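You operate a simulated robot arm through the tools that you are given. There is no shell and no other tool. Be economical: measure what you need, move in short steps, check, and stop when the job is done.

Carry out the task below with a simulated two-armed robot. There is one attempt and no reset: what you move stays moved.

JOB
Clear both yellow trays: the four hose bundles go back in the rack.

The check looks at the end state, three seconds after you hand in, the way a careful person would. Anything else that was tipped, shoved, dropped, spilled or broken makes it a failure.

ROBOT AND FRAMES
Two 7-joint arms with two-finger parallel grippers on one trunk that stands fixed in place. Base frame: the origin is at the foot of the trunk, x ahead of it, y to its left, z up; the work surface is at about z = 0.8. Lengths are in m, angles in rad, forces in N, time in s.
The left shoulder is at [0.11, 0.169, 1.511], the right one opposite. With the tool pointing down near the work surface each hand reaches from about 0.32 to 0.7 m from the base axis, measured 20 degrees to its own side. Payload 1.57 kg a hand.
Tool frame (each hand has its own): the origin (TCP) lies between the finger pads and is the grasp point; the fingertips stand 0.03 m ahead of it; z points along the fingers, y is the line along which they close. The gripper opens to 0.08 m. The fingers are 0.017 m wide and 0.012 m thick; the gripper's body (0.04 by 0.082 m) begins 0.08 m behind the TCP.
Orientation is that of the tool frame in the base frame, as [roll, pitch, yaw] about the fixed x, y, z axes, in that order (R = Rz(yaw) Ry(pitch) Rx(roll)). With the fingers straight down and closing along the base's y, the tool's x points along the base's -x, its y along +y and its z along -z.

CONTROLS
- The arms move only by the tool step_arm. It takes "left_increments", "right_increments" or both (then of equal length, played together; a hand with none holds still); each is a list of rows, each an object (a shift or turn left out is 0, a gripper value left out holds the last) with "travel": the shift along the tool's x, y, z in m, a list of three; "delta_rot": the turn, a rotation vector about the tool's x, y, z in rad, a list of three; "grip": the finger opening in m, from 0 to 0.08. In form: [{"travel": [dx, dy, dz], "delta_rot": [ax, ay, az], "grip": grip}, ...]. A call has 1 to 20 rows; each row shifts and turns the commanded pose from where the row before left it, along the tool's axes as they then stand. Rows are played at 5 a second. More than 0.05 m and 0.15 rad between two rows, or a gripper value outside its range, and nothing of the call is played. A pose out of reach is approached as far as the arm can. The call stops where the force on the tool passes 40 N (or 10 N more than at its start, if that is more) or the arm is blocked; 0.2 s more then pass. The fingers move at their own pace (about 0.072 m/s each) and stop on an object; they squeeze with about 20 N. The grip force told is the motor's: it shows also when the fingers shut on nothing. Time passes only in rows, and 0.2 s behind the last, so rows that do not move let the fingers close. The reply holds the time, the measured pose of the TCP, the force on the tool along the base axes, the opening and the grip force, in the units named above and with some noise, with the torque about the TCP (base axes, N m) and any sound that the robot's microphone picked up.
- Cameras (640 x 400 px; columns grow to the right, rows downward): "scene" is now at [0.1396, -0.0389, 1.6946]; the picture's right is [-0.65, -0.76, 0.00], its down [-0.62, 0.54, -0.57] and it looks along [0.43, -0.37, -0.82] (base axes); focal length 358 px, centre (320, 200). "left" rides on the left gripper at [0.072, 0.007, -0.122] in its tool frame; the picture's right is [-0.09, 1.00, 0.00], its down [-0.84, -0.08, -0.54] and it looks along [-0.54, -0.05, 0.84] (tool axes); focal length 238 px, centre (320, 200). "right" rides on the right gripper at [0.072, -0.007, -0.122] in its tool frame; the picture's right is [0.09, 1.00, 0.00], its down [-0.84, 0.08, -0.54] and it looks along [-0.54, 0.05, 0.84] (tool axes); focal length 238 px, centre (320, 200).
- grab_frame(camera): a new picture of that camera. The clock stands still meanwhile.
- move_column(by): slides the trunk up (or, below 0, down) by that many m; the arms and the scene camera ride with it, the base frame stays. It gives what a move gives, with no picture.
- head_to(pan, tilt): turns the head with the scene camera to pan (to the left, within 1.501 rad either way) and tilt (down, from -0.506 to 1.204), counted from straight ahead of the robot. It gives what a move gives.
- measure_at(camera, pixels): there is no depth. For up to 12 entries [column, row, z] of the newest picture of that camera ("zoom" is the newest enlarged one), the place [x, y] in the base frame at which the ray of that pixel passes the height z, good to about 0.002 m, but the place of the scene camera against the robot may be out by one fixed shift of up to 0.018 m in any direction. The clock stands still meanwhile.
- inspect(camera, box): a new picture of the part [left, top, right, bottom] of that camera's present view, enlarged. The clock stands still meanwhile.
- hand_in(): hands the job in; it is judged then, once.

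Keep the steps short. Do not move on a guess: measure, check each grasp and each placing, and mend mistakes. In all there are 80 turns and 44 pictures (those below and enlarged ones count). Leave the grippers open and the arms clear of the work at the hand-in unless told otherwise, and finish with a single line.

The tools are called after "Call:" by a JSON object that holds its "method" and its "body". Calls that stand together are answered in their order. step_arm: Moves the arms, as the interface text tells. Its arguments: {"type":"object","properties":{"left_increments":{"type":"array"},"right_increments":{"type":"array"}},"required":[]} The other tools are called the same way: move_column (by) slides the trunk up or down; head_to (pan, tilt) turns the head that bears the scene camera; grab_frame (camera) takes a picture; measure_at (camera, pixels) gives the place at which the rays of pixels pass given heights; inspect (camera, box) takes an enlarged picture of a part of a camera's view; hand_in () hands the job in.

At the start:

```text
clock: 0.0
left_position: [0.6749, -0.0466, 1.2196]
left_ee_rot: [-3.141, -0.001, -3.141]
left_force: [-0.2, -0.3, -0.2]
left_moment: [0.01, 0.01, -0.02]
left_opening: 0.0801
left_grip_force: 0.1
right_position: [0.4463, -0.5546, 1.0367]
right_ee_rot: [3.141, 0.0, -3.141]
right_force: [-0.6, -0.1, -0.4]
right_moment: [0.01, 0.02, -0.02]
right_opening: 0.0797
right_grip_force: 0.1
trunk travel left (down, up): [-0.825, 0.065]
head pan, tilt: [-0.712, 0.96]
```

scene: 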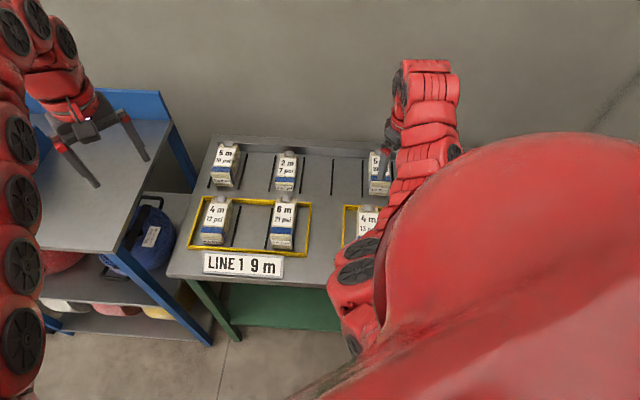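
right: 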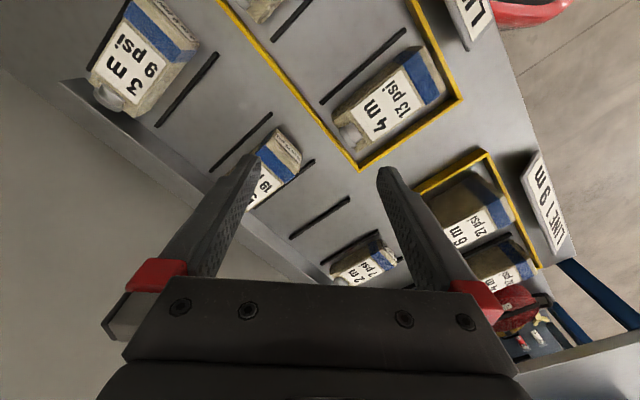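
left: 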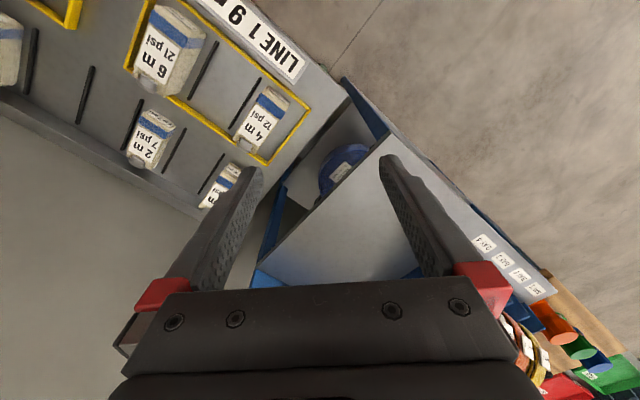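

I see a bench with yellow trays holding labelled hose bundles and black slots. My arms block part of the view, so I'll zoom in first and look around the blue shelving.

Call:
{"method": "inspect", "body": {"camera": "scene", "box": [160, 120, 400, 290]}}

Call:
{"method": "grab_frame", "body": {"camera": "right"}}

Call:
{"method": "head_to", "body": {"pan": 0.3, "tilt": 0.9}}

Call:
{"method": "grab_frame", "body": {"camera": "scene"}}

```text
2.35 times, centred on (280, 205) of scene
```

zoom: 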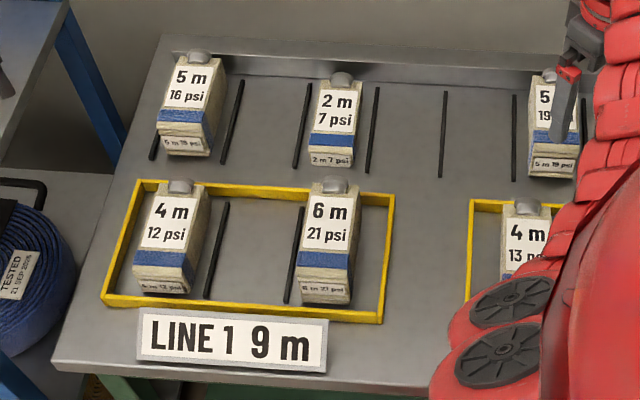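

```text
39 pictures are left
```

right: 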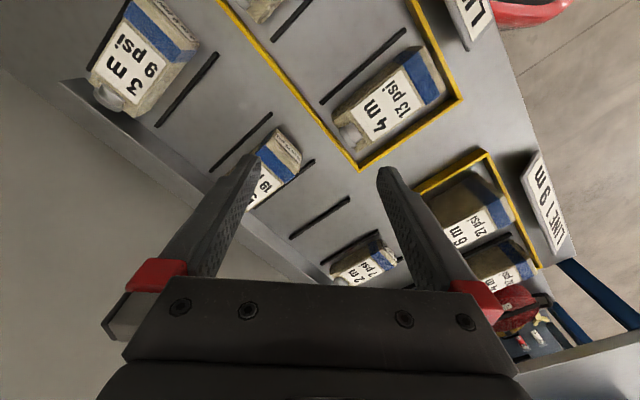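

```text
clock: 1.3
left_position: [0.6732, -0.0473, 1.2182]
left_ee_rot: [-3.141, -0.001, -3.141]
left_force: [0.3, -0.6, 0.0]
left_moment: [0.02, 0.01, -0.02]
left_opening: 0.0799
left_grip_force: 0.0
right_position: [0.4455, -0.5558, 1.0366]
right_ee_rot: [-3.141, 0.0, 3.141]
right_force: [0.5, 0.8, -0.2]
right_moment: [-0.03, 0.0, 0.02]
right_opening: 0.0804
right_grip_force: 0.0
trunk travel left (down, up): [-0.825, 0.065]
head pan, tilt: [0.3, 0.901]
```

```text
38 pictures are left
```

scene: 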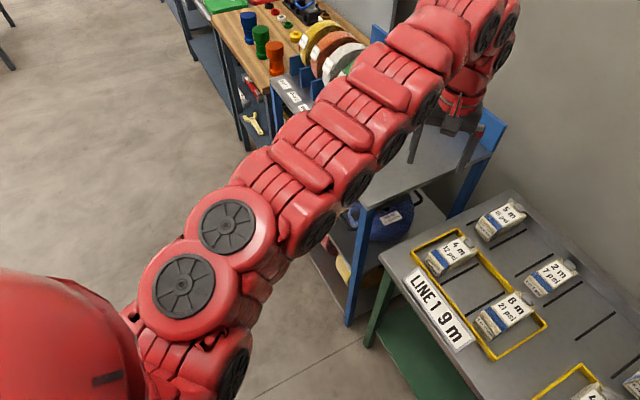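

The bench's back row, with bays between black dividers, looks like the rack. My right arm hides the right half. I'll turn the head back and look further right.

Call:
{"method": "head_to", "body": {"pan": -1.1, "tilt": 0.9}}

Call:
{"method": "grab_frame", "body": {"camera": "scene"}}

```text
clock: 2.8
left_position: [0.6739, -0.0453, 1.2182]
left_ee_rot: [-3.142, 0.0, 3.141]
left_force: [0.4, -0.2, 1.0]
left_moment: [-0.01, 0.01, 0.02]
left_opening: 0.0801
left_grip_force: 0.1
right_position: [0.4457, -0.5542, 1.0361]
right_ee_rot: [3.141, 0.001, 3.141]
right_force: [0.0, 0.0, -0.1]
right_moment: [-0.02, 0.01, 0.01]
right_opening: 0.0802
right_grip_force: 0.1
trunk travel left (down, up): [-0.825, 0.065]
head pan, tilt: [-1.1, 0.901]
```

```text
37 pictures are left
```

scene: 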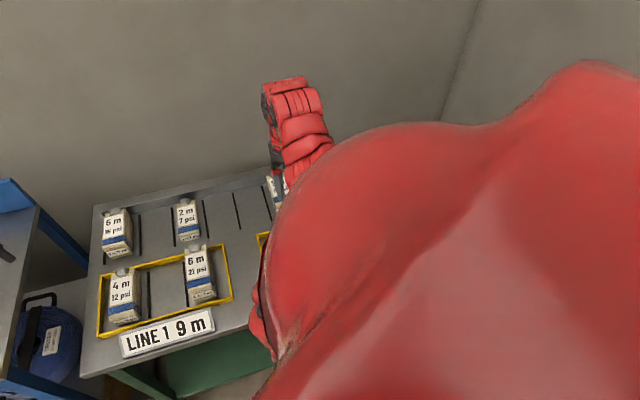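

The bench stands at an angle, ahead and to the right. I'll lift the right hand straight up and back so its camera sees the whole row.

Call:
{"method": "step_arm", "body": {"right_increments": [{"travel": [0, 0, -0.05]}, {"travel": [0, 0, -0.05]}, {"travel": [0.02, 0, -0.045]}, {"travel": [0.03, 0, -0.04]}, {"travel": [0.03, 0, -0.04]}, {"travel": [0.03, 0, -0.03]}]}}

Call:
{"method": "grab_frame", "body": {"camera": "right"}}

```text
clock: 4.2
left_position: [0.6737, -0.0468, 1.2196]
left_ee_rot: [-3.139, 0.0, 3.141]
left_force: [-0.3, -0.2, 0.6]
left_moment: [-0.02, 0.03, 0.02]
left_opening: 0.0799
left_grip_force: 0.1
right_position: [0.4571, -0.569, 1.0798]
right_ee_rot: [-3.141, 0.0, -3.142]
right_force: [-0.1, 0.5, -0.4]
right_moment: [0.0, -0.01, 0.03]
right_opening: 0.0798
right_grip_force: 0.0
right hand out of reach, approached as far as the arm can: row 1, 2, 3, 4, 5, 6
trunk travel left (down, up): [-0.825, 0.065]
head pan, tilt: [-1.1, 0.901]
```

```text
36 pictures are left
```

right: 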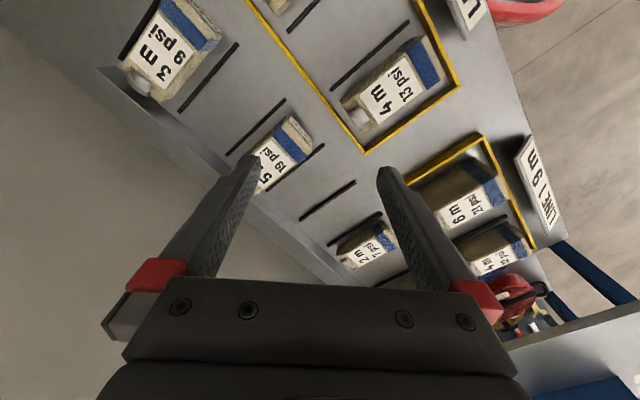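

The row now reads from its far left: 5m16, empty, 2m, empty, empty, 5m19, empty, 3m. That gives four free bays for four bundles. I'll measure divider ends and bench points on the work-surface plane.

Call:
{"method": "measure_at", "body": {"camera": "right", "pixels": [[238, 43, 0.8], [181, 111, 0.8], [284, 100, 0.8], [228, 153, 0.8], [324, 145, 0.8], [355, 182, 0.8], [301, 218, 0.8], [365, 152, 0.8], [459, 85, 0.8], [410, 22, 0.8], [332, 90, 0.8], [383, 212, 0.8]]}}

Call:
{"method": "measure_at", "body": {"camera": "scene", "pixels": [[83, 377, 0.8], [95, 208, 0.8], [98, 338, 0.8], [110, 266, 0.8], [232, 299, 0.8], [226, 242, 0.8], [235, 192, 0.8], [241, 229, 0.8], [204, 200, 0.8], [210, 236, 0.8], [138, 216, 0.8], [141, 255, 0.8]]}}

```text
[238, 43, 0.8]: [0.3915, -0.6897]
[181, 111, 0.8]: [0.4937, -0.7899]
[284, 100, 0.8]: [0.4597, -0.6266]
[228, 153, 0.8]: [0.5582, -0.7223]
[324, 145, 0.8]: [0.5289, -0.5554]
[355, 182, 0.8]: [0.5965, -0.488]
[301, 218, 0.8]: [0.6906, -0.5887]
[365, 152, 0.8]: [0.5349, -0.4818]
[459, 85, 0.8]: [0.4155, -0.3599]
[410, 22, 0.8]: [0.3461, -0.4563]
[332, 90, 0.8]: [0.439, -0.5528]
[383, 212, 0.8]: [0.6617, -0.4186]
```

```text
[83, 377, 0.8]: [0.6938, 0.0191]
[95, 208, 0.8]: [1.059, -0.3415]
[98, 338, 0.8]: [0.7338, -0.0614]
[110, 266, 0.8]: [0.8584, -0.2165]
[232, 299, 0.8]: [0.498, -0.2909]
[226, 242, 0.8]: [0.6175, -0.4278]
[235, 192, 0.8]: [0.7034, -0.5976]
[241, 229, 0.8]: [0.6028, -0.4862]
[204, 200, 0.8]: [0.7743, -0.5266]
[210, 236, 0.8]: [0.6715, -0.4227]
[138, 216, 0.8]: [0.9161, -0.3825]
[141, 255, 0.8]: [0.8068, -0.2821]
```

Both cameras agree to about 7 mm. The bench axes lie at 45 degrees, the bay pitch is about 0.096 m, and the bays lie near the reach limit. The plan is to lower the trunk for more horizontal reach. First I retract the left hand from over the cart, clear of everything.

Call:
{"method": "step_arm", "body": {"left_increments": [{"travel": [0.04, 0.02, 0]}, {"travel": [0.04, 0.02, 0]}, {"travel": [0.04, 0.03, 0]}, {"travel": [0.04, 0.03, 0]}, {"travel": [0.04, 0.03, 0]}, {"travel": [0.04, 0.03, 0]}, {"travel": [0.03, 0.03, 0]}, {"travel": [0.02, 0.03, 0]}]}}

Call:
{"method": "move_column", "body": {"by": -0.1}}

Call:
{"method": "step_arm", "body": {"right_increments": [{"travel": [0, 0, -0.04]}, {"travel": [0, 0, -0.04]}, {"travel": [0, 0, -0.04]}, {"travel": [0, 0, -0.03]}]}}

```text
clock: 6.0
left_position: [0.6189, 0.1031, 1.2411]
left_ee_rot: [-3.14, -0.003, -3.139]
left_force: [-0.3, 1.6, 0.9]
left_moment: [-0.04, 0.01, 0.0]
left_opening: 0.0803
left_grip_force: 0.1
left hand out of reach, approached as far as the arm can: row 2, 3, 4, 5, 6, 7, 8
right_position: [0.4576, -0.5699, 1.0798]
right_ee_rot: [3.141, 0.0, 3.14]
right_force: [0.3, 0.2, -0.9]
right_moment: [0.01, -0.02, 0.0]
right_opening: 0.0799
right_grip_force: 0.1
trunk travel left (down, up): [-0.825, 0.065]
head pan, tilt: [-1.1, 0.901]
```

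```text
clock: 7.3
left_position: [0.6172, 0.1037, 1.143]
left_ee_rot: [3.141, -0.003, -3.139]
left_force: [0.0, -0.2, -0.3]
left_moment: [0.0, 0.02, -0.01]
left_opening: 0.08
left_grip_force: 0.1
right_position: [0.4582, -0.5683, 0.9794]
right_ee_rot: [-3.141, 0.002, -3.142]
right_force: [0.7, 0.6, -0.6]
right_moment: [-0.03, -0.03, 0.02]
right_opening: 0.0799
right_grip_force: 0.1
trunk travel left (down, up): [-0.725, 0.165]
head pan, tilt: [-1.1, 0.901]
```

```text
clock: 8.3
left_position: [0.6184, 0.1036, 1.1412]
left_ee_rot: [-3.14, 0.0, -3.139]
left_force: [-0.4, -0.5, 0.4]
left_moment: [0.02, -0.02, -0.02]
left_opening: 0.0802
left_grip_force: 0.1
right_position: [0.472, -0.586, 1.1332]
right_ee_rot: [-3.141, -0.003, 3.141]
right_force: [0.1, 0.1, 0.2]
right_moment: [0.01, -0.04, 0.0]
right_opening: 0.08
right_grip_force: 0.0
right hand out of reach, approached as far as the arm can: row 1
trunk travel left (down, up): [-0.725, 0.165]
head pan, tilt: [-1.1, 0.901]
```

The hands are being pushed outward rather than cut short, so this is the inner limit and reach outward is better than I feared. Next I take a fresh look from the right hand at 1.13 m.

Call:
{"method": "grab_frame", "body": {"camera": "right"}}

Call:
{"method": "grab_frame", "body": {"camera": "left"}}

```text
35 pictures are left
```

right: 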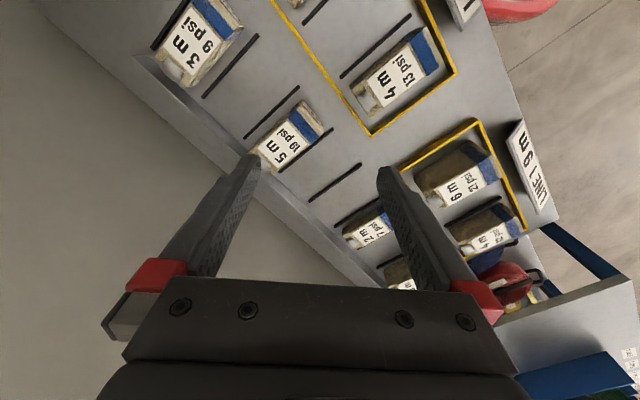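

```text
34 pictures are left
```

left: 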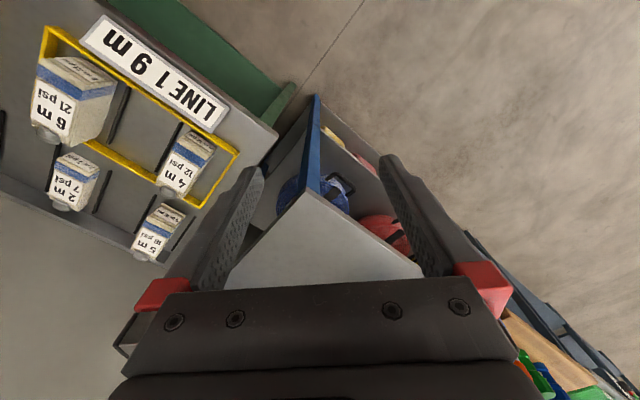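

I'll rotate the right hand 45° about its axis so it lines up with the bench, with the fingers closing along the row, and then look again.

Call:
{"method": "step_arm", "body": {"right_increments": [{"delta_rot": [0, 0, 0.131]}, {"delta_rot": [0, 0, 0.131]}, {"delta_rot": [0, 0, 0.131]}, {"delta_rot": [0, 0, 0.131]}, {"delta_rot": [0, 0, 0.131]}, {"delta_rot": [0, 0, 0.13]}]}}

Call:
{"method": "grab_frame", "body": {"camera": "right"}}

```text
clock: 9.7
left_position: [0.6182, 0.1037, 1.1426]
left_ee_rot: [-3.142, -0.002, -3.138]
left_force: [-0.5, -0.4, -0.4]
left_moment: [-0.03, -0.03, 0.02]
left_opening: 0.0802
left_grip_force: 0.0
right_position: [0.4702, -0.5843, 1.1315]
right_ee_rot: [3.14, 0.001, 2.355]
right_force: [0.5, 0.4, 0.0]
right_moment: [0.0, 0.01, 0.0]
right_opening: 0.0799
right_grip_force: 0.1
trunk travel left (down, up): [-0.725, 0.165]
head pan, tilt: [-1.1, 0.901]
```

```text
33 pictures are left
```

right: 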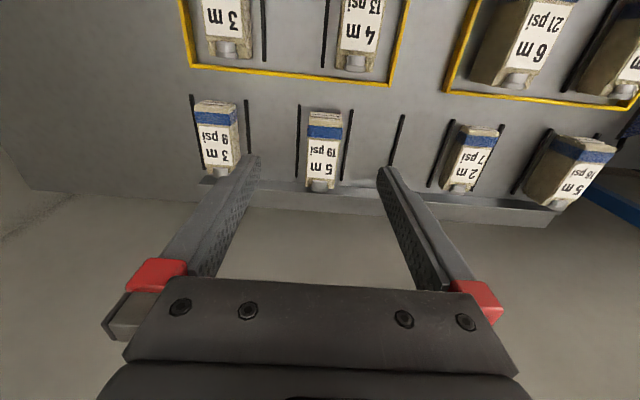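

The view confirms it. Tray 2, at the left in this picture, holds a 3 m and a 4 m bundle. The rack has free bays beside 3m, two between 5m19 and 2m, and one between 2m and 5m16. I'll zoom in to size the bundles.

Call:
{"method": "inspect", "body": {"camera": "right", "box": [280, 90, 640, 220]}}

Call:
{"method": "inspect", "body": {"camera": "left", "box": [0, 20, 250, 270]}}

```text
1.78 times, centred on (460, 155) of right
```

zoom: 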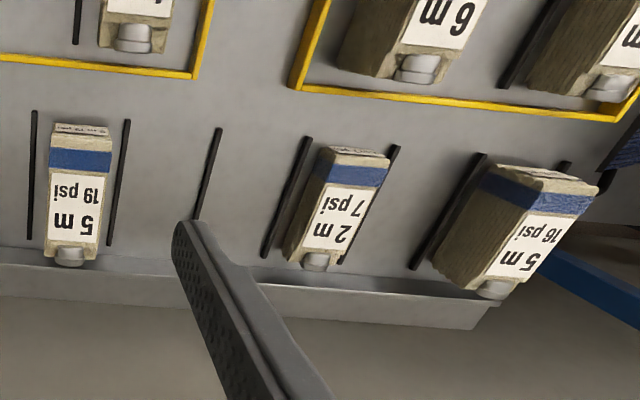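

```text
1.60 times, centred on (125, 145) of left
```

zoom: 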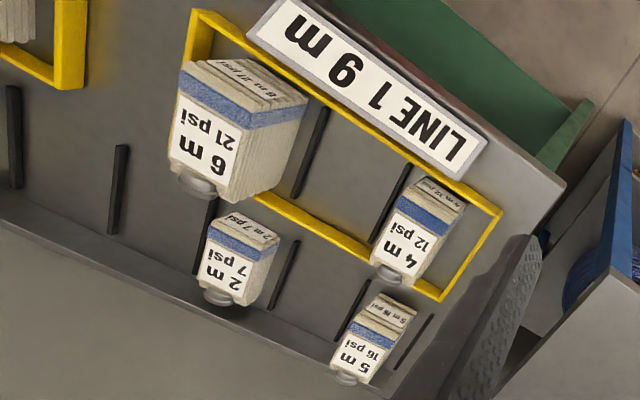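

The 6 m bundle looks taller than the shorter ones. To get heights, I'll triangulate the cap-end top corners of the 6m21 and 4m12 bundles from both hand cameras.

Call:
{"method": "measure_at", "body": {"camera": "right", "pixels": [[500, 70, 0.86], [500, 70, 0.92], [536, 73, 0.86], [536, 73, 0.92], [445, 178, 0.86], [445, 178, 0.92], [307, 177, 0.86], [333, 179, 0.86], [309, 122, 0.86], [341, 122, 0.86], [309, 122, 0.83], [341, 122, 0.83]]}}

Call:
{"method": "measure_at", "body": {"camera": "zoom", "pixels": [[170, 157, 0.86], [170, 157, 0.92], [235, 203, 0.86], [235, 203, 0.92], [203, 282, 0.86], [203, 282, 0.92], [240, 308, 0.86], [240, 308, 0.92], [372, 255, 0.86], [372, 255, 0.92], [411, 282, 0.86], [411, 282, 0.92]]}}

```text
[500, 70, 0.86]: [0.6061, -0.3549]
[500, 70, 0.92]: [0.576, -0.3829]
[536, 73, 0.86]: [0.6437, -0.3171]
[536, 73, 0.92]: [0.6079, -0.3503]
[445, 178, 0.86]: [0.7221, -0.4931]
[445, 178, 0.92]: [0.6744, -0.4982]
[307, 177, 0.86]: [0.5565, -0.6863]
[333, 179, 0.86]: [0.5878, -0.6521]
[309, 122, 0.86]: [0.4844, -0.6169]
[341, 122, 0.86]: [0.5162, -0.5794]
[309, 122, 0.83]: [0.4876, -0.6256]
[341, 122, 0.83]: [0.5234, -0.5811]
```

```text
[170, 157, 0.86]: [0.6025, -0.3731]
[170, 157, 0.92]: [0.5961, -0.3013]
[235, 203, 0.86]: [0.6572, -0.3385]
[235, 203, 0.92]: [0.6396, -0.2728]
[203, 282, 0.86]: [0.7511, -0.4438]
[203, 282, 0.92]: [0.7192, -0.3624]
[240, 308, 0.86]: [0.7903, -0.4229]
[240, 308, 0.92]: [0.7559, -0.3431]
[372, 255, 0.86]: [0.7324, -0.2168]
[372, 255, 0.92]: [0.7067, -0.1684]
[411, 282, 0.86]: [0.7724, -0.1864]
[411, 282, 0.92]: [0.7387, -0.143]
```

From triangulation, 6m21 has its top at about 0.872 and is about 0.05 wide. Shorter hoses are lower, about 12 mm per metre. I'll measure the cap-end top edges of the tray-2 bundles at (207,38)-(252,42) and (340,50)-(373,52), plus the tray edges and the tray dividers.

Call:
{"method": "inspect", "body": {"camera": "right", "box": [170, 0, 430, 200]}}

```text
2.00 times, centred on (300, 100) of right
```

zoom: 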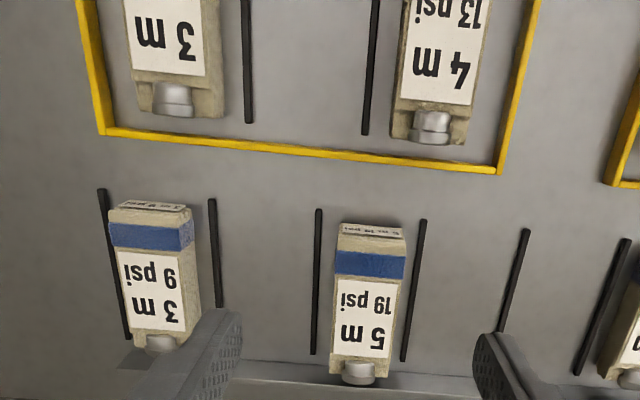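

The 3m and 4m bundles sit in the outer bays of the tray, with caps facing back. I'll measure their cap-end top edges, the tray's back rim and the tray dividers from this zoom.

Call:
{"method": "measure_at", "body": {"camera": "zoom", "pixels": [[130, 70, 0.84], [208, 73, 0.84], [400, 98, 0.85], [474, 105, 0.85], [105, 128, 0.81], [497, 168, 0.81], [249, 120, 0.8], [365, 133, 0.8], [120, 203, 0.84], [180, 210, 0.84], [318, 208, 0.81], [212, 198, 0.81]]}}

```text
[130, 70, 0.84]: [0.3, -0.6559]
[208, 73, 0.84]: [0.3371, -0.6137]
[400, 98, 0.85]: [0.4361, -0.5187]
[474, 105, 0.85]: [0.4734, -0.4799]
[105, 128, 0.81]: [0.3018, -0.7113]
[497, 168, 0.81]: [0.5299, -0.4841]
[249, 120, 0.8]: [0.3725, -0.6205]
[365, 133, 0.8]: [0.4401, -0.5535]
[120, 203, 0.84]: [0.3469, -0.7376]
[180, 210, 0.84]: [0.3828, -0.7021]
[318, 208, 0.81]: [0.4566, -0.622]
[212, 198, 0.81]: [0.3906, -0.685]
```

The 3m centre is at (u −0.2235, v 0.625) and the 4m13 centre at (u −0.0315, v 0.625), both about 0.055 wide. Their target centres are v≈0.827 at u −0.165 and u 0.029. I'll start with 4m13: hover above it, then tilt the tool 25° outward so the rack stays within reach.

Call:
{"method": "step_arm", "body": {"right_increments": [{"travel": [0.02, 0.008, 0.03], "grip": 0.08}, {"travel": [0.02, 0.008, 0.03]}, {"travel": [0.02, 0.008, 0.03]}, {"travel": [0.02, 0.008, 0.03]}, {"travel": [0.02, 0.008, 0.03]}, {"travel": [0.021, 0.009, 0.03]}, {"delta_rot": [0, -0.109, 0]}, {"delta_rot": [0, -0.109, 0]}, {"delta_rot": [0, -0.109, 0]}, {"delta_rot": [0, -0.109, 0]}, {}]}}

Call:
{"method": "grab_frame", "body": {"camera": "right"}}

```text
clock: 12.1
left_position: [0.6186, 0.1045, 1.1416]
left_ee_rot: [-3.139, 0.0, -3.138]
left_force: [0.1, -0.9, 0.3]
left_moment: [0.03, -0.04, 0.0]
left_opening: 0.0802
left_grip_force: 0.0
right_position: [0.4621, -0.5585, 1.0944]
right_ee_rot: [-3.139, -0.006, 2.363]
right_force: [0.3, 0.5, 0.0]
right_moment: [0.02, 0.01, 0.02]
right_opening: 0.0799
right_grip_force: 0.1
right hand out of reach, approached as far as the arm can: row 2, 3, 4, 5, 6, 7, 8, 9, 10
trunk travel left (down, up): [-0.725, 0.165]
head pan, tilt: [-1.1, 0.901]
```

```text
29 pictures are left
```

right: 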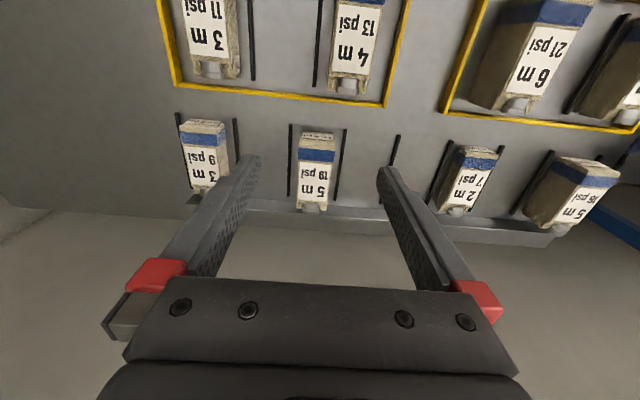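

The hand hit the inner reach limit again at that height. I'll go straight down first and then move in; the tips stay above 0.92, clear of everything.

Call:
{"method": "step_arm", "body": {"right_increments": [{"travel": [0, 0, 0.04]}, {"travel": [0, 0, 0.04]}, {"travel": [0, 0, 0.03]}, {"travel": [0, 0, 0.03]}, {"travel": [0.025, 0.01, 0]}, {"travel": [0.025, 0.01, 0]}, {"travel": [0.025, 0.01, 0]}, {"travel": [0.02, 0.006, 0]}, {}]}}

```text
clock: 14.1
left_position: [0.6189, 0.1038, 1.1409]
left_ee_rot: [3.14, -0.003, -3.139]
left_force: [-0.6, -0.5, -0.2]
left_moment: [0.03, -0.03, 0.05]
left_opening: 0.0799
left_grip_force: 0.0
right_position: [0.4815, -0.5466, 0.991]
right_ee_rot: [-3.139, -0.006, 2.363]
right_force: [0.9, -0.2, 0.3]
right_moment: [0.01, 0.01, -0.02]
right_opening: 0.0799
right_grip_force: 0.0
right hand out of reach, approached as far as the arm can: row 1, 2, 3, 6, 7, 8
trunk travel left (down, up): [-0.725, 0.165]
head pan, tilt: [-1.1, 0.901]
```

The trunk drop made the inner limit worse, so I'll raise the trunk back to where it started and then descend toward the tray.

Call:
{"method": "move_column", "body": {"by": 0.1}}

Call:
{"method": "step_arm", "body": {"right_increments": [{"travel": [0, 0, 0.03]}, {"travel": [0, 0, 0.03]}, {"travel": [0, 0, 0.03]}, {"travel": [0, 0, 0.03]}, {"travel": [0.025, 0.004, 0]}, {"travel": [0.025, 0.004, 0]}, {"travel": [0.025, 0.004, 0]}, {"travel": [0.02, 0.003, 0]}, {}]}}

```text
clock: 15.5
left_position: [0.6191, 0.1036, 1.2416]
left_ee_rot: [-3.14, -0.002, -3.139]
left_force: [0.3, -0.2, 0.4]
left_moment: [0.01, -0.01, 0.02]
left_opening: 0.0802
left_grip_force: 0.0
right_position: [0.4813, -0.5468, 1.0912]
right_ee_rot: [-3.14, -0.007, 2.362]
right_force: [0.2, 0.6, 0.2]
right_moment: [-0.02, 0.0, -0.01]
right_opening: 0.0801
right_grip_force: 0.1
trunk travel left (down, up): [-0.825, 0.065]
head pan, tilt: [-1.1, 0.901]
```

```text
clock: 17.5
left_position: [0.6184, 0.1042, 1.2413]
left_ee_rot: [-3.141, -0.002, -3.139]
left_force: [0.3, 0.3, 0.3]
left_moment: [-0.01, 0.0, -0.02]
left_opening: 0.0801
left_grip_force: 0.0
right_position: [0.4242, -0.4673, 0.9717]
right_ee_rot: [3.14, -0.007, 2.364]
right_force: [-0.5, -0.2, -0.2]
right_moment: [0.01, -0.05, -0.01]
right_opening: 0.0799
right_grip_force: 0.1
trunk travel left (down, up): [-0.825, 0.065]
head pan, tilt: [-1.1, 0.901]
```

Reached as commanded, hovering over 4m13 at z 0.972. Now I try the 25° outward tilt.

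Call:
{"method": "step_arm", "body": {"right_increments": [{"delta_rot": [0, -0.109, 0]}, {"delta_rot": [0, -0.109, 0]}, {"delta_rot": [0, -0.109, 0]}, {"delta_rot": [0, -0.109, 0]}, {}]}}

Call:
{"method": "grab_frame", "body": {"camera": "right"}}

```text
clock: 18.7
left_position: [0.6195, 0.1032, 1.2418]
left_ee_rot: [-3.14, -0.004, -3.138]
left_force: [0.3, 0.3, 0.3]
left_moment: [0.01, 0.02, 0.0]
left_opening: 0.0799
left_grip_force: 0.1
right_position: [0.4239, -0.4694, 0.9725]
right_ee_rot: [-3.14, 0.432, 2.363]
right_force: [0.1, 0.2, -0.8]
right_moment: [0.02, -0.03, 0.02]
right_opening: 0.0801
right_grip_force: 0.0
trunk travel left (down, up): [-0.825, 0.065]
head pan, tilt: [-1.1, 0.901]
```

```text
28 pictures are left
```

right: 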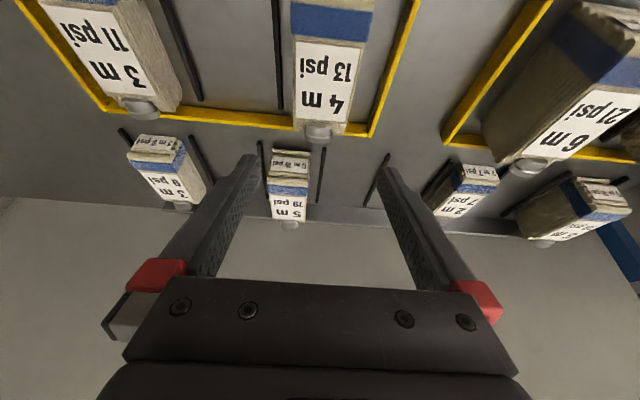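

Tilt reached. I'll check the 4m13 cap-end top edge (296,121)-(346,128) at several heights against the earlier view, to pin down its height and centre.

Call:
{"method": "measure_at", "body": {"camera": "right", "pixels": [[296, 121, 0.84], [345, 127, 0.84], [296, 121, 0.86], [345, 127, 0.86], [294, 38, 0.85], [368, 42, 0.85], [99, 94, 0.83], [158, 94, 0.83], [99, 94, 0.85], [158, 94, 0.85]]}}

Call:
{"method": "inspect", "body": {"camera": "right", "box": [60, 0, 400, 212]}}

```text
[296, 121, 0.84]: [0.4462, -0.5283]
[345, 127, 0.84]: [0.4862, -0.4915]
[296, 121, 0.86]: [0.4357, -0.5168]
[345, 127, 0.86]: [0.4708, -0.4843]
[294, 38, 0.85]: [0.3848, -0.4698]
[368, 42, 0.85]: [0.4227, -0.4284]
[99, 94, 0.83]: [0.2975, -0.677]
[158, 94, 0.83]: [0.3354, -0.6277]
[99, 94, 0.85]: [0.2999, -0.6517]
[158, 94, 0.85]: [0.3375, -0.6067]
```

```text
1.88 times, centred on (230, 106) of right
```

zoom: 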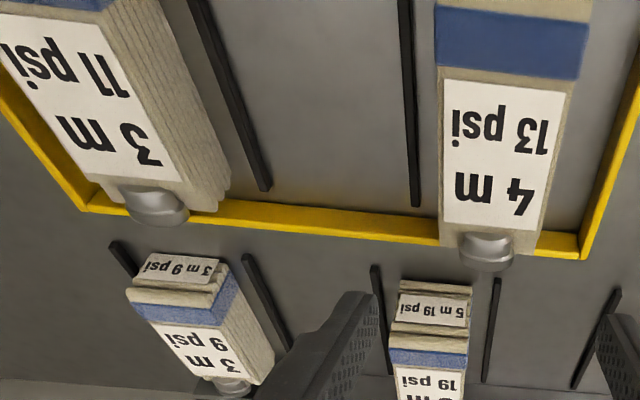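

The height works out at about 0.055 for 4m13, with its centre at u −0.031, matching the TCP at u −0.032. I'll descend straight to z≈0.84 over its middle, with the fingers wide open.

Call:
{"method": "step_arm", "body": {"right_increments": [{"travel": [0.0153, 0, 0.0293]}, {"travel": [0.0153, 0, 0.0293]}, {"travel": [0.0153, 0, 0.0293]}, {"travel": [0.0153, 0, 0.0291]}, {}]}}

Call:
{"method": "grab_frame", "body": {"camera": "right"}}

```text
clock: 19.9
left_position: [0.6179, 0.1034, 1.2431]
left_ee_rot: [-3.14, -0.002, -3.137]
left_force: [0.2, -0.7, -0.2]
left_moment: [-0.03, -0.03, 0.01]
left_opening: 0.08
left_grip_force: 0.0
right_position: [0.4191, -0.4635, 0.8394]
right_ee_rot: [-3.14, 0.43, 2.363]
right_force: [-0.1, 0.0, 0.3]
right_moment: [-0.02, 0.01, 0.0]
right_opening: 0.0799
right_grip_force: 0.2
trunk travel left (down, up): [-0.825, 0.065]
head pan, tilt: [-1.1, 0.901]
```

```text
26 pictures are left
```

right: 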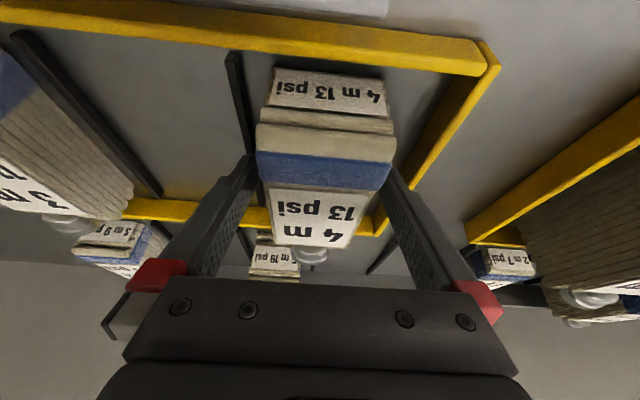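

The fingers straddle the bundle evenly. I'll close them and give time to settle.

Call:
{"method": "step_arm", "body": {"right_increments": [{"grip": 0.0}, {}, {}, {}]}}

```text
clock: 20.9
left_position: [0.6184, 0.1046, 1.2424]
left_ee_rot: [3.141, -0.002, -3.139]
left_force: [1.0, 0.2, -0.5]
left_moment: [0.01, -0.02, 0.0]
left_opening: 0.0798
left_grip_force: 0.0
right_position: [0.4187, -0.4629, 0.8405]
right_ee_rot: [-3.141, 0.431, 2.362]
right_force: [-0.7, 0.4, 0.0]
right_moment: [-0.2, -0.02, -0.15]
right_opening: 0.0581
right_grip_force: 19.8
trunk travel left (down, up): [-0.825, 0.065]
head pan, tilt: [-1.1, 0.901]
```

Gripped: opening 0.058 at 20 N. I'll lift 6 cm and check the load.

Call:
{"method": "step_arm", "body": {"right_increments": [{"travel": [-0.0085, 0, -0.0181]}, {"travel": [-0.0085, 0, -0.0181]}, {"travel": [-0.0085, 0, -0.0181]}, {}]}}

Call:
{"method": "grab_frame", "body": {"camera": "right"}}

```text
clock: 21.9
left_position: [0.6188, 0.1047, 1.2424]
left_ee_rot: [3.141, 0.0, -3.138]
left_force: [0.4, 0.8, -0.1]
left_moment: [-0.01, 0.02, -0.02]
left_opening: 0.0799
left_grip_force: 0.1
right_position: [0.4198, -0.4638, 0.9004]
right_ee_rot: [-3.142, 0.43, 2.363]
right_force: [-0.1, 0.6, -3.0]
right_moment: [0.03, 0.03, -0.04]
right_opening: 0.0581
right_grip_force: 19.7
trunk travel left (down, up): [-0.825, 0.065]
head pan, tilt: [-1.1, 0.901]
```

```text
25 pictures are left
```

right: 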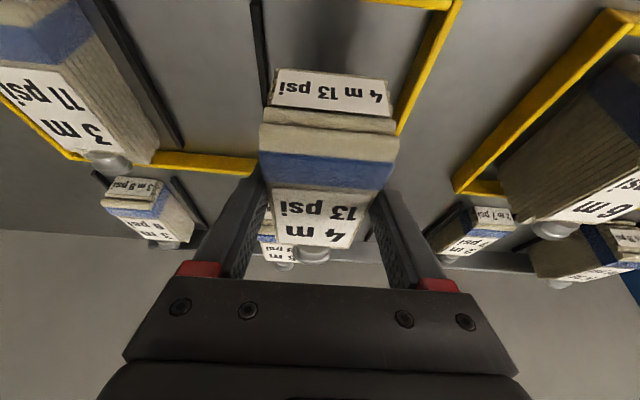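

Holding level with a 3 N load. Next I carry it at z 0.90 over to bay B (u 0.029, v 0.827).

Call:
{"method": "step_arm", "body": {"right_increments": [{"travel": [-0.02, 0.0195, 0.0093]}, {"travel": [-0.03, 0.0195, 0.014]}, {"travel": [-0.0333, 0.0195, 0.0155]}, {"travel": [-0.0333, 0, 0.0155]}, {"travel": [-0.0333, 0, 0.0155]}, {"travel": [-0.0331, 0, 0.0155]}, {}]}}

Call:
{"method": "grab_frame", "body": {"camera": "right"}}

```text
clock: 23.5
left_position: [0.6175, 0.1045, 1.2424]
left_ee_rot: [-3.141, -0.002, -3.138]
left_force: [0.4, 0.2, -0.4]
left_moment: [0.0, -0.03, -0.01]
left_opening: 0.0798
left_grip_force: 0.0
right_position: [0.6026, -0.5649, 0.8991]
right_ee_rot: [-3.14, 0.429, 2.364]
right_force: [-0.2, 0.2, -3.3]
right_moment: [0.02, 0.02, -0.03]
right_opening: 0.058
right_grip_force: 19.9
trunk travel left (down, up): [-0.825, 0.065]
head pan, tilt: [-1.1, 0.901]
```

```text
24 pictures are left
```

right: 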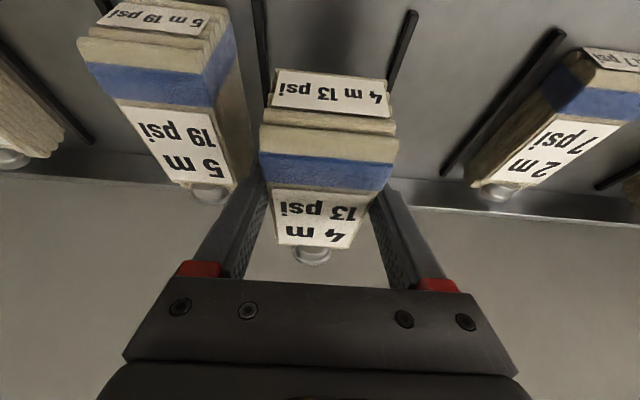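

I'll check the dividers on both sides, and the front face line of 5m19, against the held bundle.

Call:
{"method": "measure_at", "body": {"camera": "right", "pixels": [[414, 12, 0.81], [393, 85, 0.81], [258, 12, 0.81], [268, 70, 0.81], [565, 30, 0.81], [95, 42, 0.86], [215, 30, 0.86], [235, 185, 0.86]]}}

```text
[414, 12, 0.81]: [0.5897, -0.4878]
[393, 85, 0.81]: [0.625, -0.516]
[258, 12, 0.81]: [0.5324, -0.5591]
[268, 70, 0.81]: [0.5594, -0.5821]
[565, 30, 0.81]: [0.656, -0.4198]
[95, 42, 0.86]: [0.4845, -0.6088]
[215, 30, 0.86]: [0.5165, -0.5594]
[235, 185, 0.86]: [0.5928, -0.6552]
```

The bay centre is at u 0.0285 and the bundle at 0.0267, so I nudge +2 mm and lower to the resting height z≈0.841.

Call:
{"method": "step_arm", "body": {"right_increments": [{"travel": [0.006, 0.002, 0.013]}, {"travel": [0.006, 0, 0.013]}, {"travel": [0.006, 0, 0.013]}, {"travel": [0.003, 0, 0.0065]}, {"travel": [0.0025, 0, 0.006]}, {}]}}

```text
clock: 24.9
left_position: [0.6185, 0.1044, 1.2419]
left_ee_rot: [3.14, -0.003, -3.139]
left_force: [-0.1, -0.6, 0.6]
left_moment: [0.0, 0.03, 0.0]
left_opening: 0.08
left_grip_force: 0.0
right_position: [0.605, -0.5638, 0.8401]
right_ee_rot: [-3.14, 0.429, 2.362]
right_force: [0.1, -0.4, -4.0]
right_moment: [0.02, 0.03, -0.01]
right_opening: 0.0579
right_grip_force: 19.7
trunk travel left (down, up): [-0.825, 0.065]
head pan, tilt: [-1.1, 0.901]
```

The load still shows about −3 to −4 N, so it isn't resting yet. I'll lower in 2 mm steps.

Call:
{"method": "step_arm", "body": {"right_increments": [{"travel": [0.0008, 0, 0.0018]}, {}]}}

Call:
{"method": "step_arm", "body": {"right_increments": [{"travel": [0.0008, 0, 0.0018]}, {}]}}

```text
clock: 25.5
left_position: [0.6191, 0.1043, 1.2408]
left_ee_rot: [3.141, -0.001, -3.137]
left_force: [-0.7, -0.1, 0.4]
left_moment: [-0.02, 0.0, 0.01]
left_opening: 0.0799
left_grip_force: 0.1
right_position: [0.6044, -0.5631, 0.8399]
right_ee_rot: [-3.14, 0.431, 2.363]
right_force: [-0.5, -1.7, -0.6]
right_moment: [-0.06, 0.11, 0.09]
right_opening: 0.0578
right_grip_force: 19.8
trunk travel left (down, up): [-0.825, 0.065]
head pan, tilt: [-1.1, 0.901]
```

```text
clock: 26.1
left_position: [0.6177, 0.1048, 1.2419]
left_ee_rot: [-3.141, -0.004, -3.139]
left_force: [0.1, 1.2, 0.9]
left_moment: [0.02, 0.0, 0.01]
left_opening: 0.0803
left_grip_force: 0.2
right_position: [0.6061, -0.5639, 0.8397]
right_ee_rot: [3.141, 0.431, 2.363]
right_force: [1.5, -4.1, 7.9]
right_moment: [0.02, 0.46, 0.16]
right_opening: 0.058
right_grip_force: 20.6
trunk travel left (down, up): [-0.825, 0.065]
head pan, tilt: [-1.1, 0.901]
```

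It is now resting, pressed lightly at +8 N. I ease up 2 mm, open to 0.067 (staying inside the dividers), then rise straight up.

Call:
{"method": "step_arm", "body": {"right_increments": [{"travel": [-0.0008, 0, -0.0018]}, {"grip": 0.067}, {}, {}, {"travel": [-0.0085, 0, -0.0181]}, {"travel": [-0.017, 0, -0.0362]}, {"travel": [-0.017, 0, -0.0362]}, {}]}}

Call:
{"method": "grab_frame", "body": {"camera": "right"}}

```text
clock: 27.9
left_position: [0.6181, 0.1029, 1.2427]
left_ee_rot: [3.141, -0.002, -3.136]
left_force: [-0.2, 0.3, -1.1]
left_moment: [-0.03, 0.0, 0.02]
left_opening: 0.08
left_grip_force: 0.1
right_position: [0.6068, -0.5628, 0.9403]
right_ee_rot: [-3.141, 0.431, 2.362]
right_force: [0.3, -0.3, 0.6]
right_moment: [0.04, 0.07, 0.02]
right_opening: 0.0671
right_grip_force: 0.0
trunk travel left (down, up): [-0.825, 0.065]
head pan, tilt: [-1.1, 0.901]
```

```text
23 pictures are left
```

right: 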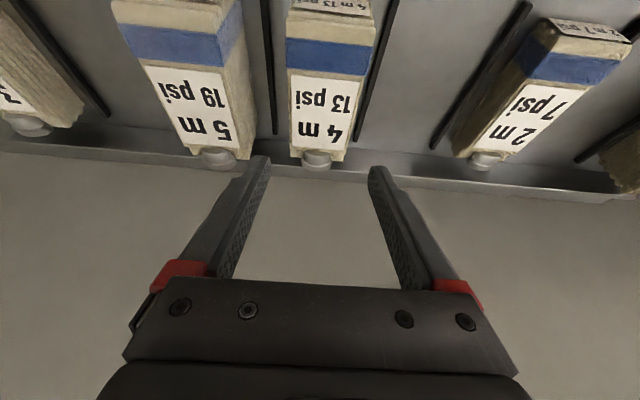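

Bundle 1 sits cleanly between its dividers, in line with its neighbour. Next is the 3m11 bundle at (u −0.2235, v 0.625): I move back over the tray and then sideways at z 0.94.

Call:
{"method": "step_arm", "body": {"right_increments": [{"travel": [0.0366, 0, -0.0171], "grip": 0.08}, {"travel": [0.0366, 0, -0.0171]}, {"travel": [0.0366, 0, -0.0171]}, {"travel": [0.0366, 0, -0.0171]}, {"travel": [0.0366, 0, -0.0171]}, {"travel": [0, -0.042, 0]}, {"travel": [0, -0.042, 0]}, {"travel": [0, -0.042, 0]}, {"travel": [0, -0.042, 0]}, {"travel": [0, -0.042, 0]}, {"travel": [0, -0.042, 0]}, {}]}}

Call:
{"method": "grab_frame", "body": {"camera": "right"}}

```text
clock: 30.5
left_position: [0.6178, 0.1031, 1.2425]
left_ee_rot: [-3.14, -0.001, -3.138]
left_force: [0.0, -0.7, -0.9]
left_moment: [0.0, -0.01, -0.01]
left_opening: 0.08
left_grip_force: 0.1
right_position: [0.3799, -0.7086, 0.9492]
right_ee_rot: [-3.14, 0.43, 2.364]
right_force: [-0.3, 0.4, -0.2]
right_moment: [0.01, 0.02, -0.05]
right_opening: 0.0802
right_grip_force: 0.1
right hand out of reach, approached as far as the arm can: row 2, 3, 4, 5, 6
trunk travel left (down, up): [-0.825, 0.065]
head pan, tilt: [-1.1, 0.901]
```

```text
22 pictures are left
```

right: 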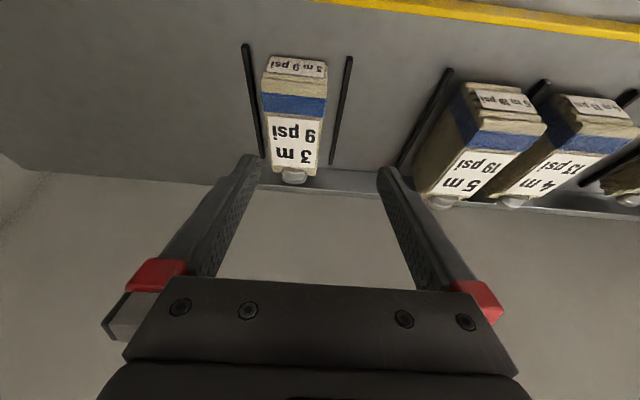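

The hand stopped short in v (0.77) at the inner limit, above everything. I'll raise the trunk 6 cm, come down to the same height and then pull in toward the tray.

Call:
{"method": "move_column", "body": {"by": 0.06}}

Call:
{"method": "step_arm", "body": {"right_increments": [{"travel": [0.0127, 0, 0.0272]}, {"travel": [0.0127, 0, 0.0272]}, {"travel": [0.0127, 0, 0.0272]}, {"travel": [0.0262, 0.002, -0.0122]}, {"travel": [0.0262, 0.002, -0.0122]}, {"travel": [0.0262, 0.002, -0.0122]}, {"travel": [0.0262, 0.002, -0.0122]}, {"travel": [0.0262, 0.001, -0.0122]}, {}]}}

Call:
{"method": "grab_frame", "body": {"camera": "right"}}

```text
clock: 31.5
left_position: [0.6186, 0.1032, 1.3024]
left_ee_rot: [3.141, -0.002, -3.137]
left_force: [-0.1, -0.4, 0.3]
left_moment: [0.02, 0.03, 0.02]
left_opening: 0.0799
left_grip_force: 0.0
right_position: [0.383, -0.7083, 1.0082]
right_ee_rot: [-3.141, 0.43, 2.365]
right_force: [-0.2, -1.0, -0.3]
right_moment: [-0.03, 0.04, -0.02]
right_opening: 0.0803
right_grip_force: 0.1
trunk travel left (down, up): [-0.885, 0.005]
head pan, tilt: [-1.1, 0.901]
```

```text
clock: 33.5
left_position: [0.6194, 0.1031, 1.3027]
left_ee_rot: [3.142, -0.001, -3.137]
left_force: [0.0, 0.0, 0.0]
left_moment: [0.02, 0.02, -0.01]
left_opening: 0.0798
left_grip_force: 0.0
right_position: [0.2898, -0.6213, 0.9016]
right_ee_rot: [-3.14, 0.429, 2.362]
right_force: [0.7, 0.1, 0.5]
right_moment: [0.0, -0.03, 0.01]
right_opening: 0.08
right_grip_force: 0.1
right hand out of reach, approached as far as the arm can: row 7, 8
trunk travel left (down, up): [-0.885, 0.005]
head pan, tilt: [-1.1, 0.901]
```

```text
21 pictures are left
```

right: 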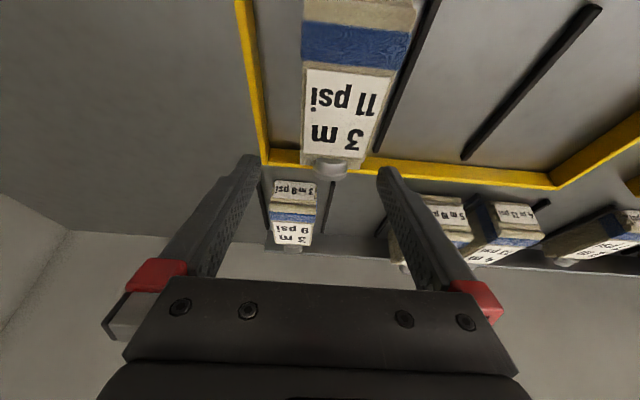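

I'm above 3m11 at z 0.90 and need +1.1 cm in u. I'll measure the bundle edges in this picture to confirm.

Call:
{"method": "measure_at", "body": {"camera": "right", "pixels": [[301, 152, 0.845], [369, 155, 0.845], [303, 68, 0.845], [392, 76, 0.845], [303, 21, 0.845], [408, 32, 0.845]]}}

```text
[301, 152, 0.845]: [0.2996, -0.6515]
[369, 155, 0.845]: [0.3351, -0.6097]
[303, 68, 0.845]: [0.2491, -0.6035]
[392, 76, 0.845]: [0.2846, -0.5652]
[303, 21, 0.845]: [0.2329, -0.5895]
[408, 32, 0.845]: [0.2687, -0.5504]
```

Confirmed: the bundle centre is at u −0.2235 and v≈0.625. I'll descend straight down first, then finish the in/side adjustments near grasp height.

Call:
{"method": "step_arm", "body": {"right_increments": [{"travel": [0.004, 0.0055, 0.009]}, {"travel": [0.0065, 0.0055, 0.0095]}, {"travel": [0.012, 0, 0.012]}, {"travel": [0.0118, 0, 0.0112]}, {"travel": [0.011, 0, 0.0105]}, {}]}}

```text
clock: 34.9
left_position: [0.6177, 0.1044, 1.3026]
left_ee_rot: [-3.14, -0.003, -3.138]
left_force: [0.5, -0.7, -0.1]
left_moment: [-0.02, -0.01, -0.03]
left_opening: 0.0798
left_grip_force: 0.0
right_position: [0.2849, -0.5986, 0.8389]
right_ee_rot: [-3.141, 0.436, 2.36]
right_force: [3.8, -4.4, 18.6]
right_moment: [0.48, -0.84, -0.23]
right_opening: 0.08
right_grip_force: 0.0
trunk travel left (down, up): [-0.885, 0.005]
head pan, tilt: [-1.1, 0.901]
```

Contact: 18 N upward, most likely the open right fingertip resting on the tray divider at u −0.175. I back up 7 mm so the tips clear the divider top, narrow to 0.07 and look.

Call:
{"method": "step_arm", "body": {"right_increments": [{"travel": [-0.0034, 0, -0.0072]}, {"travel": [0, -0.0015, 0], "grip": 0.07}, {}]}}

Call:
{"method": "grab_frame", "body": {"camera": "right"}}

```text
clock: 35.7
left_position: [0.6178, 0.1026, 1.301]
left_ee_rot: [-3.141, -0.001, -3.138]
left_force: [0.0, -0.3, 0.0]
left_moment: [0.03, -0.03, -0.02]
left_opening: 0.0801
left_grip_force: 0.1
right_position: [0.2837, -0.5997, 0.8435]
right_ee_rot: [-3.14, 0.428, 2.365]
right_force: [0.6, -0.8, -1.5]
right_moment: [0.02, -0.04, -0.03]
right_opening: 0.0701
right_grip_force: 0.0
trunk travel left (down, up): [-0.885, 0.005]
head pan, tilt: [-1.1, 0.901]
```

```text
20 pictures are left
```

right: 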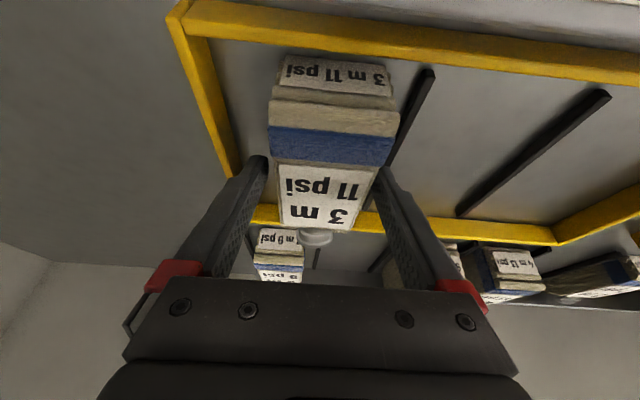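

The force is clear and the bundle is undisturbed between the fingers. I'll close, then lift while drifting outward, because straight up at this radius hits the reach limit.

Call:
{"method": "step_arm", "body": {"right_increments": [{"grip": 0.0}, {}, {}, {}, {"travel": [-0.006, 0, -0.013]}, {"travel": [-0.006, 0, -0.013]}, {"travel": [-0.0085, 0, -0.0181]}, {}]}}

Call:
{"method": "grab_frame", "body": {"camera": "right"}}

```text
clock: 37.5
left_position: [0.6186, 0.1041, 1.3018]
left_ee_rot: [3.142, -0.004, -3.14]
left_force: [-0.2, 0.7, 0.5]
left_moment: [0.01, 0.03, -0.01]
left_opening: 0.0797
left_grip_force: 0.0
right_position: [0.2854, -0.6065, 0.8866]
right_ee_rot: [-3.14, 0.427, 2.365]
right_force: [-0.1, 0.2, -3.3]
right_moment: [0.03, 0.03, 0.01]
right_opening: 0.0577
right_grip_force: 19.5
right hand out of reach, approached as far as the arm can: row 7
trunk travel left (down, up): [-0.885, 0.005]
head pan, tilt: [-1.1, 0.901]
```

```text
19 pictures are left
```

right: 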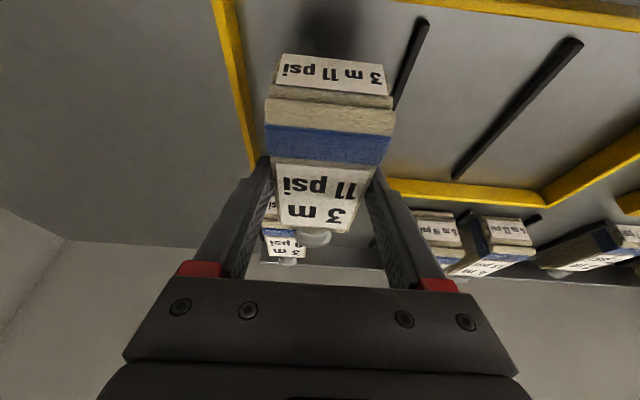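

Held and level at 3.3 N. I shift sideways first, to u −0.164 while still over the tray, then outward to v≈0.826 between 3m9 and 5m19.

Call:
{"method": "step_arm", "body": {"right_increments": [{"travel": [-0.0136, 0.0205, 0.0063]}, {"travel": [-0.0136, 0.0205, 0.0063]}, {"travel": [-0.0136, 0.0205, 0.0063]}, {"travel": [-0.0357, 0, 0.0122]}, {"travel": [-0.0357, 0, 0.0122]}, {"travel": [-0.0357, 0, 0.0122]}, {"travel": [-0.0357, 0, 0.0122]}, {}]}}

Call:
{"method": "grab_frame", "body": {"camera": "right"}}

```text
clock: 39.3
left_position: [0.6187, 0.1051, 1.301]
left_ee_rot: [-3.141, -0.003, -3.138]
left_force: [0.4, 0.2, -0.1]
left_moment: [-0.01, 0.01, 0.04]
left_opening: 0.0798
left_grip_force: 0.1
right_position: [0.4654, -0.6951, 0.9056]
right_ee_rot: [-3.14, 0.43, 2.364]
right_force: [1.0, 0.5, -3.0]
right_moment: [0.01, 0.04, 0.02]
right_opening: 0.0577
right_grip_force: 20.2
right hand out of reach, approached as far as the arm can: row 7
trunk travel left (down, up): [-0.885, 0.005]
head pan, tilt: [-1.1, 0.901]
```

```text
18 pictures are left
```

right: 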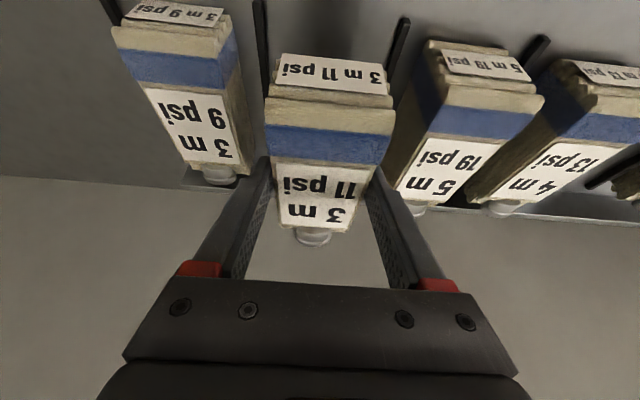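

Outer limit met at v 0.8206, u −0.1624. I'll check the bay dividers and then lower the trunk 4 cm, which also brings the bundle down and extends reach.

Call:
{"method": "measure_at", "body": {"camera": "right", "pixels": [[259, 20, 0.81], [265, 75, 0.81], [406, 22, 0.81], [392, 70, 0.81], [113, 33, 0.85], [228, 22, 0.85]]}}

Call:
{"method": "move_column", "body": {"by": -0.04}}

```text
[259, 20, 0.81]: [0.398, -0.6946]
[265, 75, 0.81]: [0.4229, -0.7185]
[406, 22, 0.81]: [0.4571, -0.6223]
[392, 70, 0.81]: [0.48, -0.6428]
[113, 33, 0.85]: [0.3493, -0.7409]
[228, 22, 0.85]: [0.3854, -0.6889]
```

```text
clock: 40.1
left_position: [0.6173, 0.1041, 1.2635]
left_ee_rot: [-3.141, -0.002, -3.138]
left_force: [-0.6, -0.7, -0.1]
left_moment: [0.04, -0.03, -0.01]
left_opening: 0.0798
left_grip_force: 0.1
right_position: [0.4626, -0.6942, 0.8653]
right_ee_rot: [-3.141, 0.431, 2.362]
right_force: [-0.7, 0.3, -3.0]
right_moment: [0.04, 0.0, 0.0]
right_opening: 0.0577
right_grip_force: 20.5
trunk travel left (down, up): [-0.845, 0.045]
head pan, tilt: [-1.1, 0.901]
```

The bay centre is u −0.1627; the bundle is at −0.1638, v 0.818. I move out 8 mm, then lower to just above rest.

Call:
{"method": "step_arm", "body": {"right_increments": [{"travel": [-0.0072, 0.001, 0.0034]}, {"travel": [0.0034, 0, 0.0072]}, {"travel": [0.0025, 0, 0.0054]}, {"travel": [0.0021, 0, 0.0045]}, {}]}}

Call:
{"method": "step_arm", "body": {"right_increments": [{"travel": [0.001, 0, 0.0022]}, {}]}}

```text
clock: 41.3
left_position: [0.6186, 0.1039, 1.2617]
left_ee_rot: [-3.141, -0.002, -3.137]
left_force: [0.1, -0.2, -0.9]
left_moment: [0.0, 0.0, 0.0]
left_opening: 0.0799
left_grip_force: 0.0
right_position: [0.461, -0.6929, 0.8574]
right_ee_rot: [-3.138, 0.429, 2.363]
right_force: [-0.1, -0.1, -3.7]
right_moment: [0.01, 0.03, 0.01]
right_opening: 0.0576
right_grip_force: 20.2
right hand out of reach, approached as far as the arm can: row 1, 2, 3
trunk travel left (down, up): [-0.845, 0.045]
head pan, tilt: [-1.1, 0.901]
```

```text
clock: 41.9
left_position: [0.6178, 0.1037, 1.2616]
left_ee_rot: [3.141, -0.001, -3.136]
left_force: [-0.5, -0.1, -0.3]
left_moment: [-0.01, 0.0, -0.01]
left_opening: 0.0801
left_grip_force: 0.0
right_position: [0.4607, -0.693, 0.8574]
right_ee_rot: [-3.139, 0.43, 2.362]
right_force: [0.6, 0.6, -4.4]
right_moment: [0.04, 0.04, -0.01]
right_opening: 0.0577
right_grip_force: 19.7
right hand out of reach, approached as far as the arm can: row 1
trunk travel left (down, up): [-0.845, 0.045]
head pan, tilt: [-1.1, 0.901]
```

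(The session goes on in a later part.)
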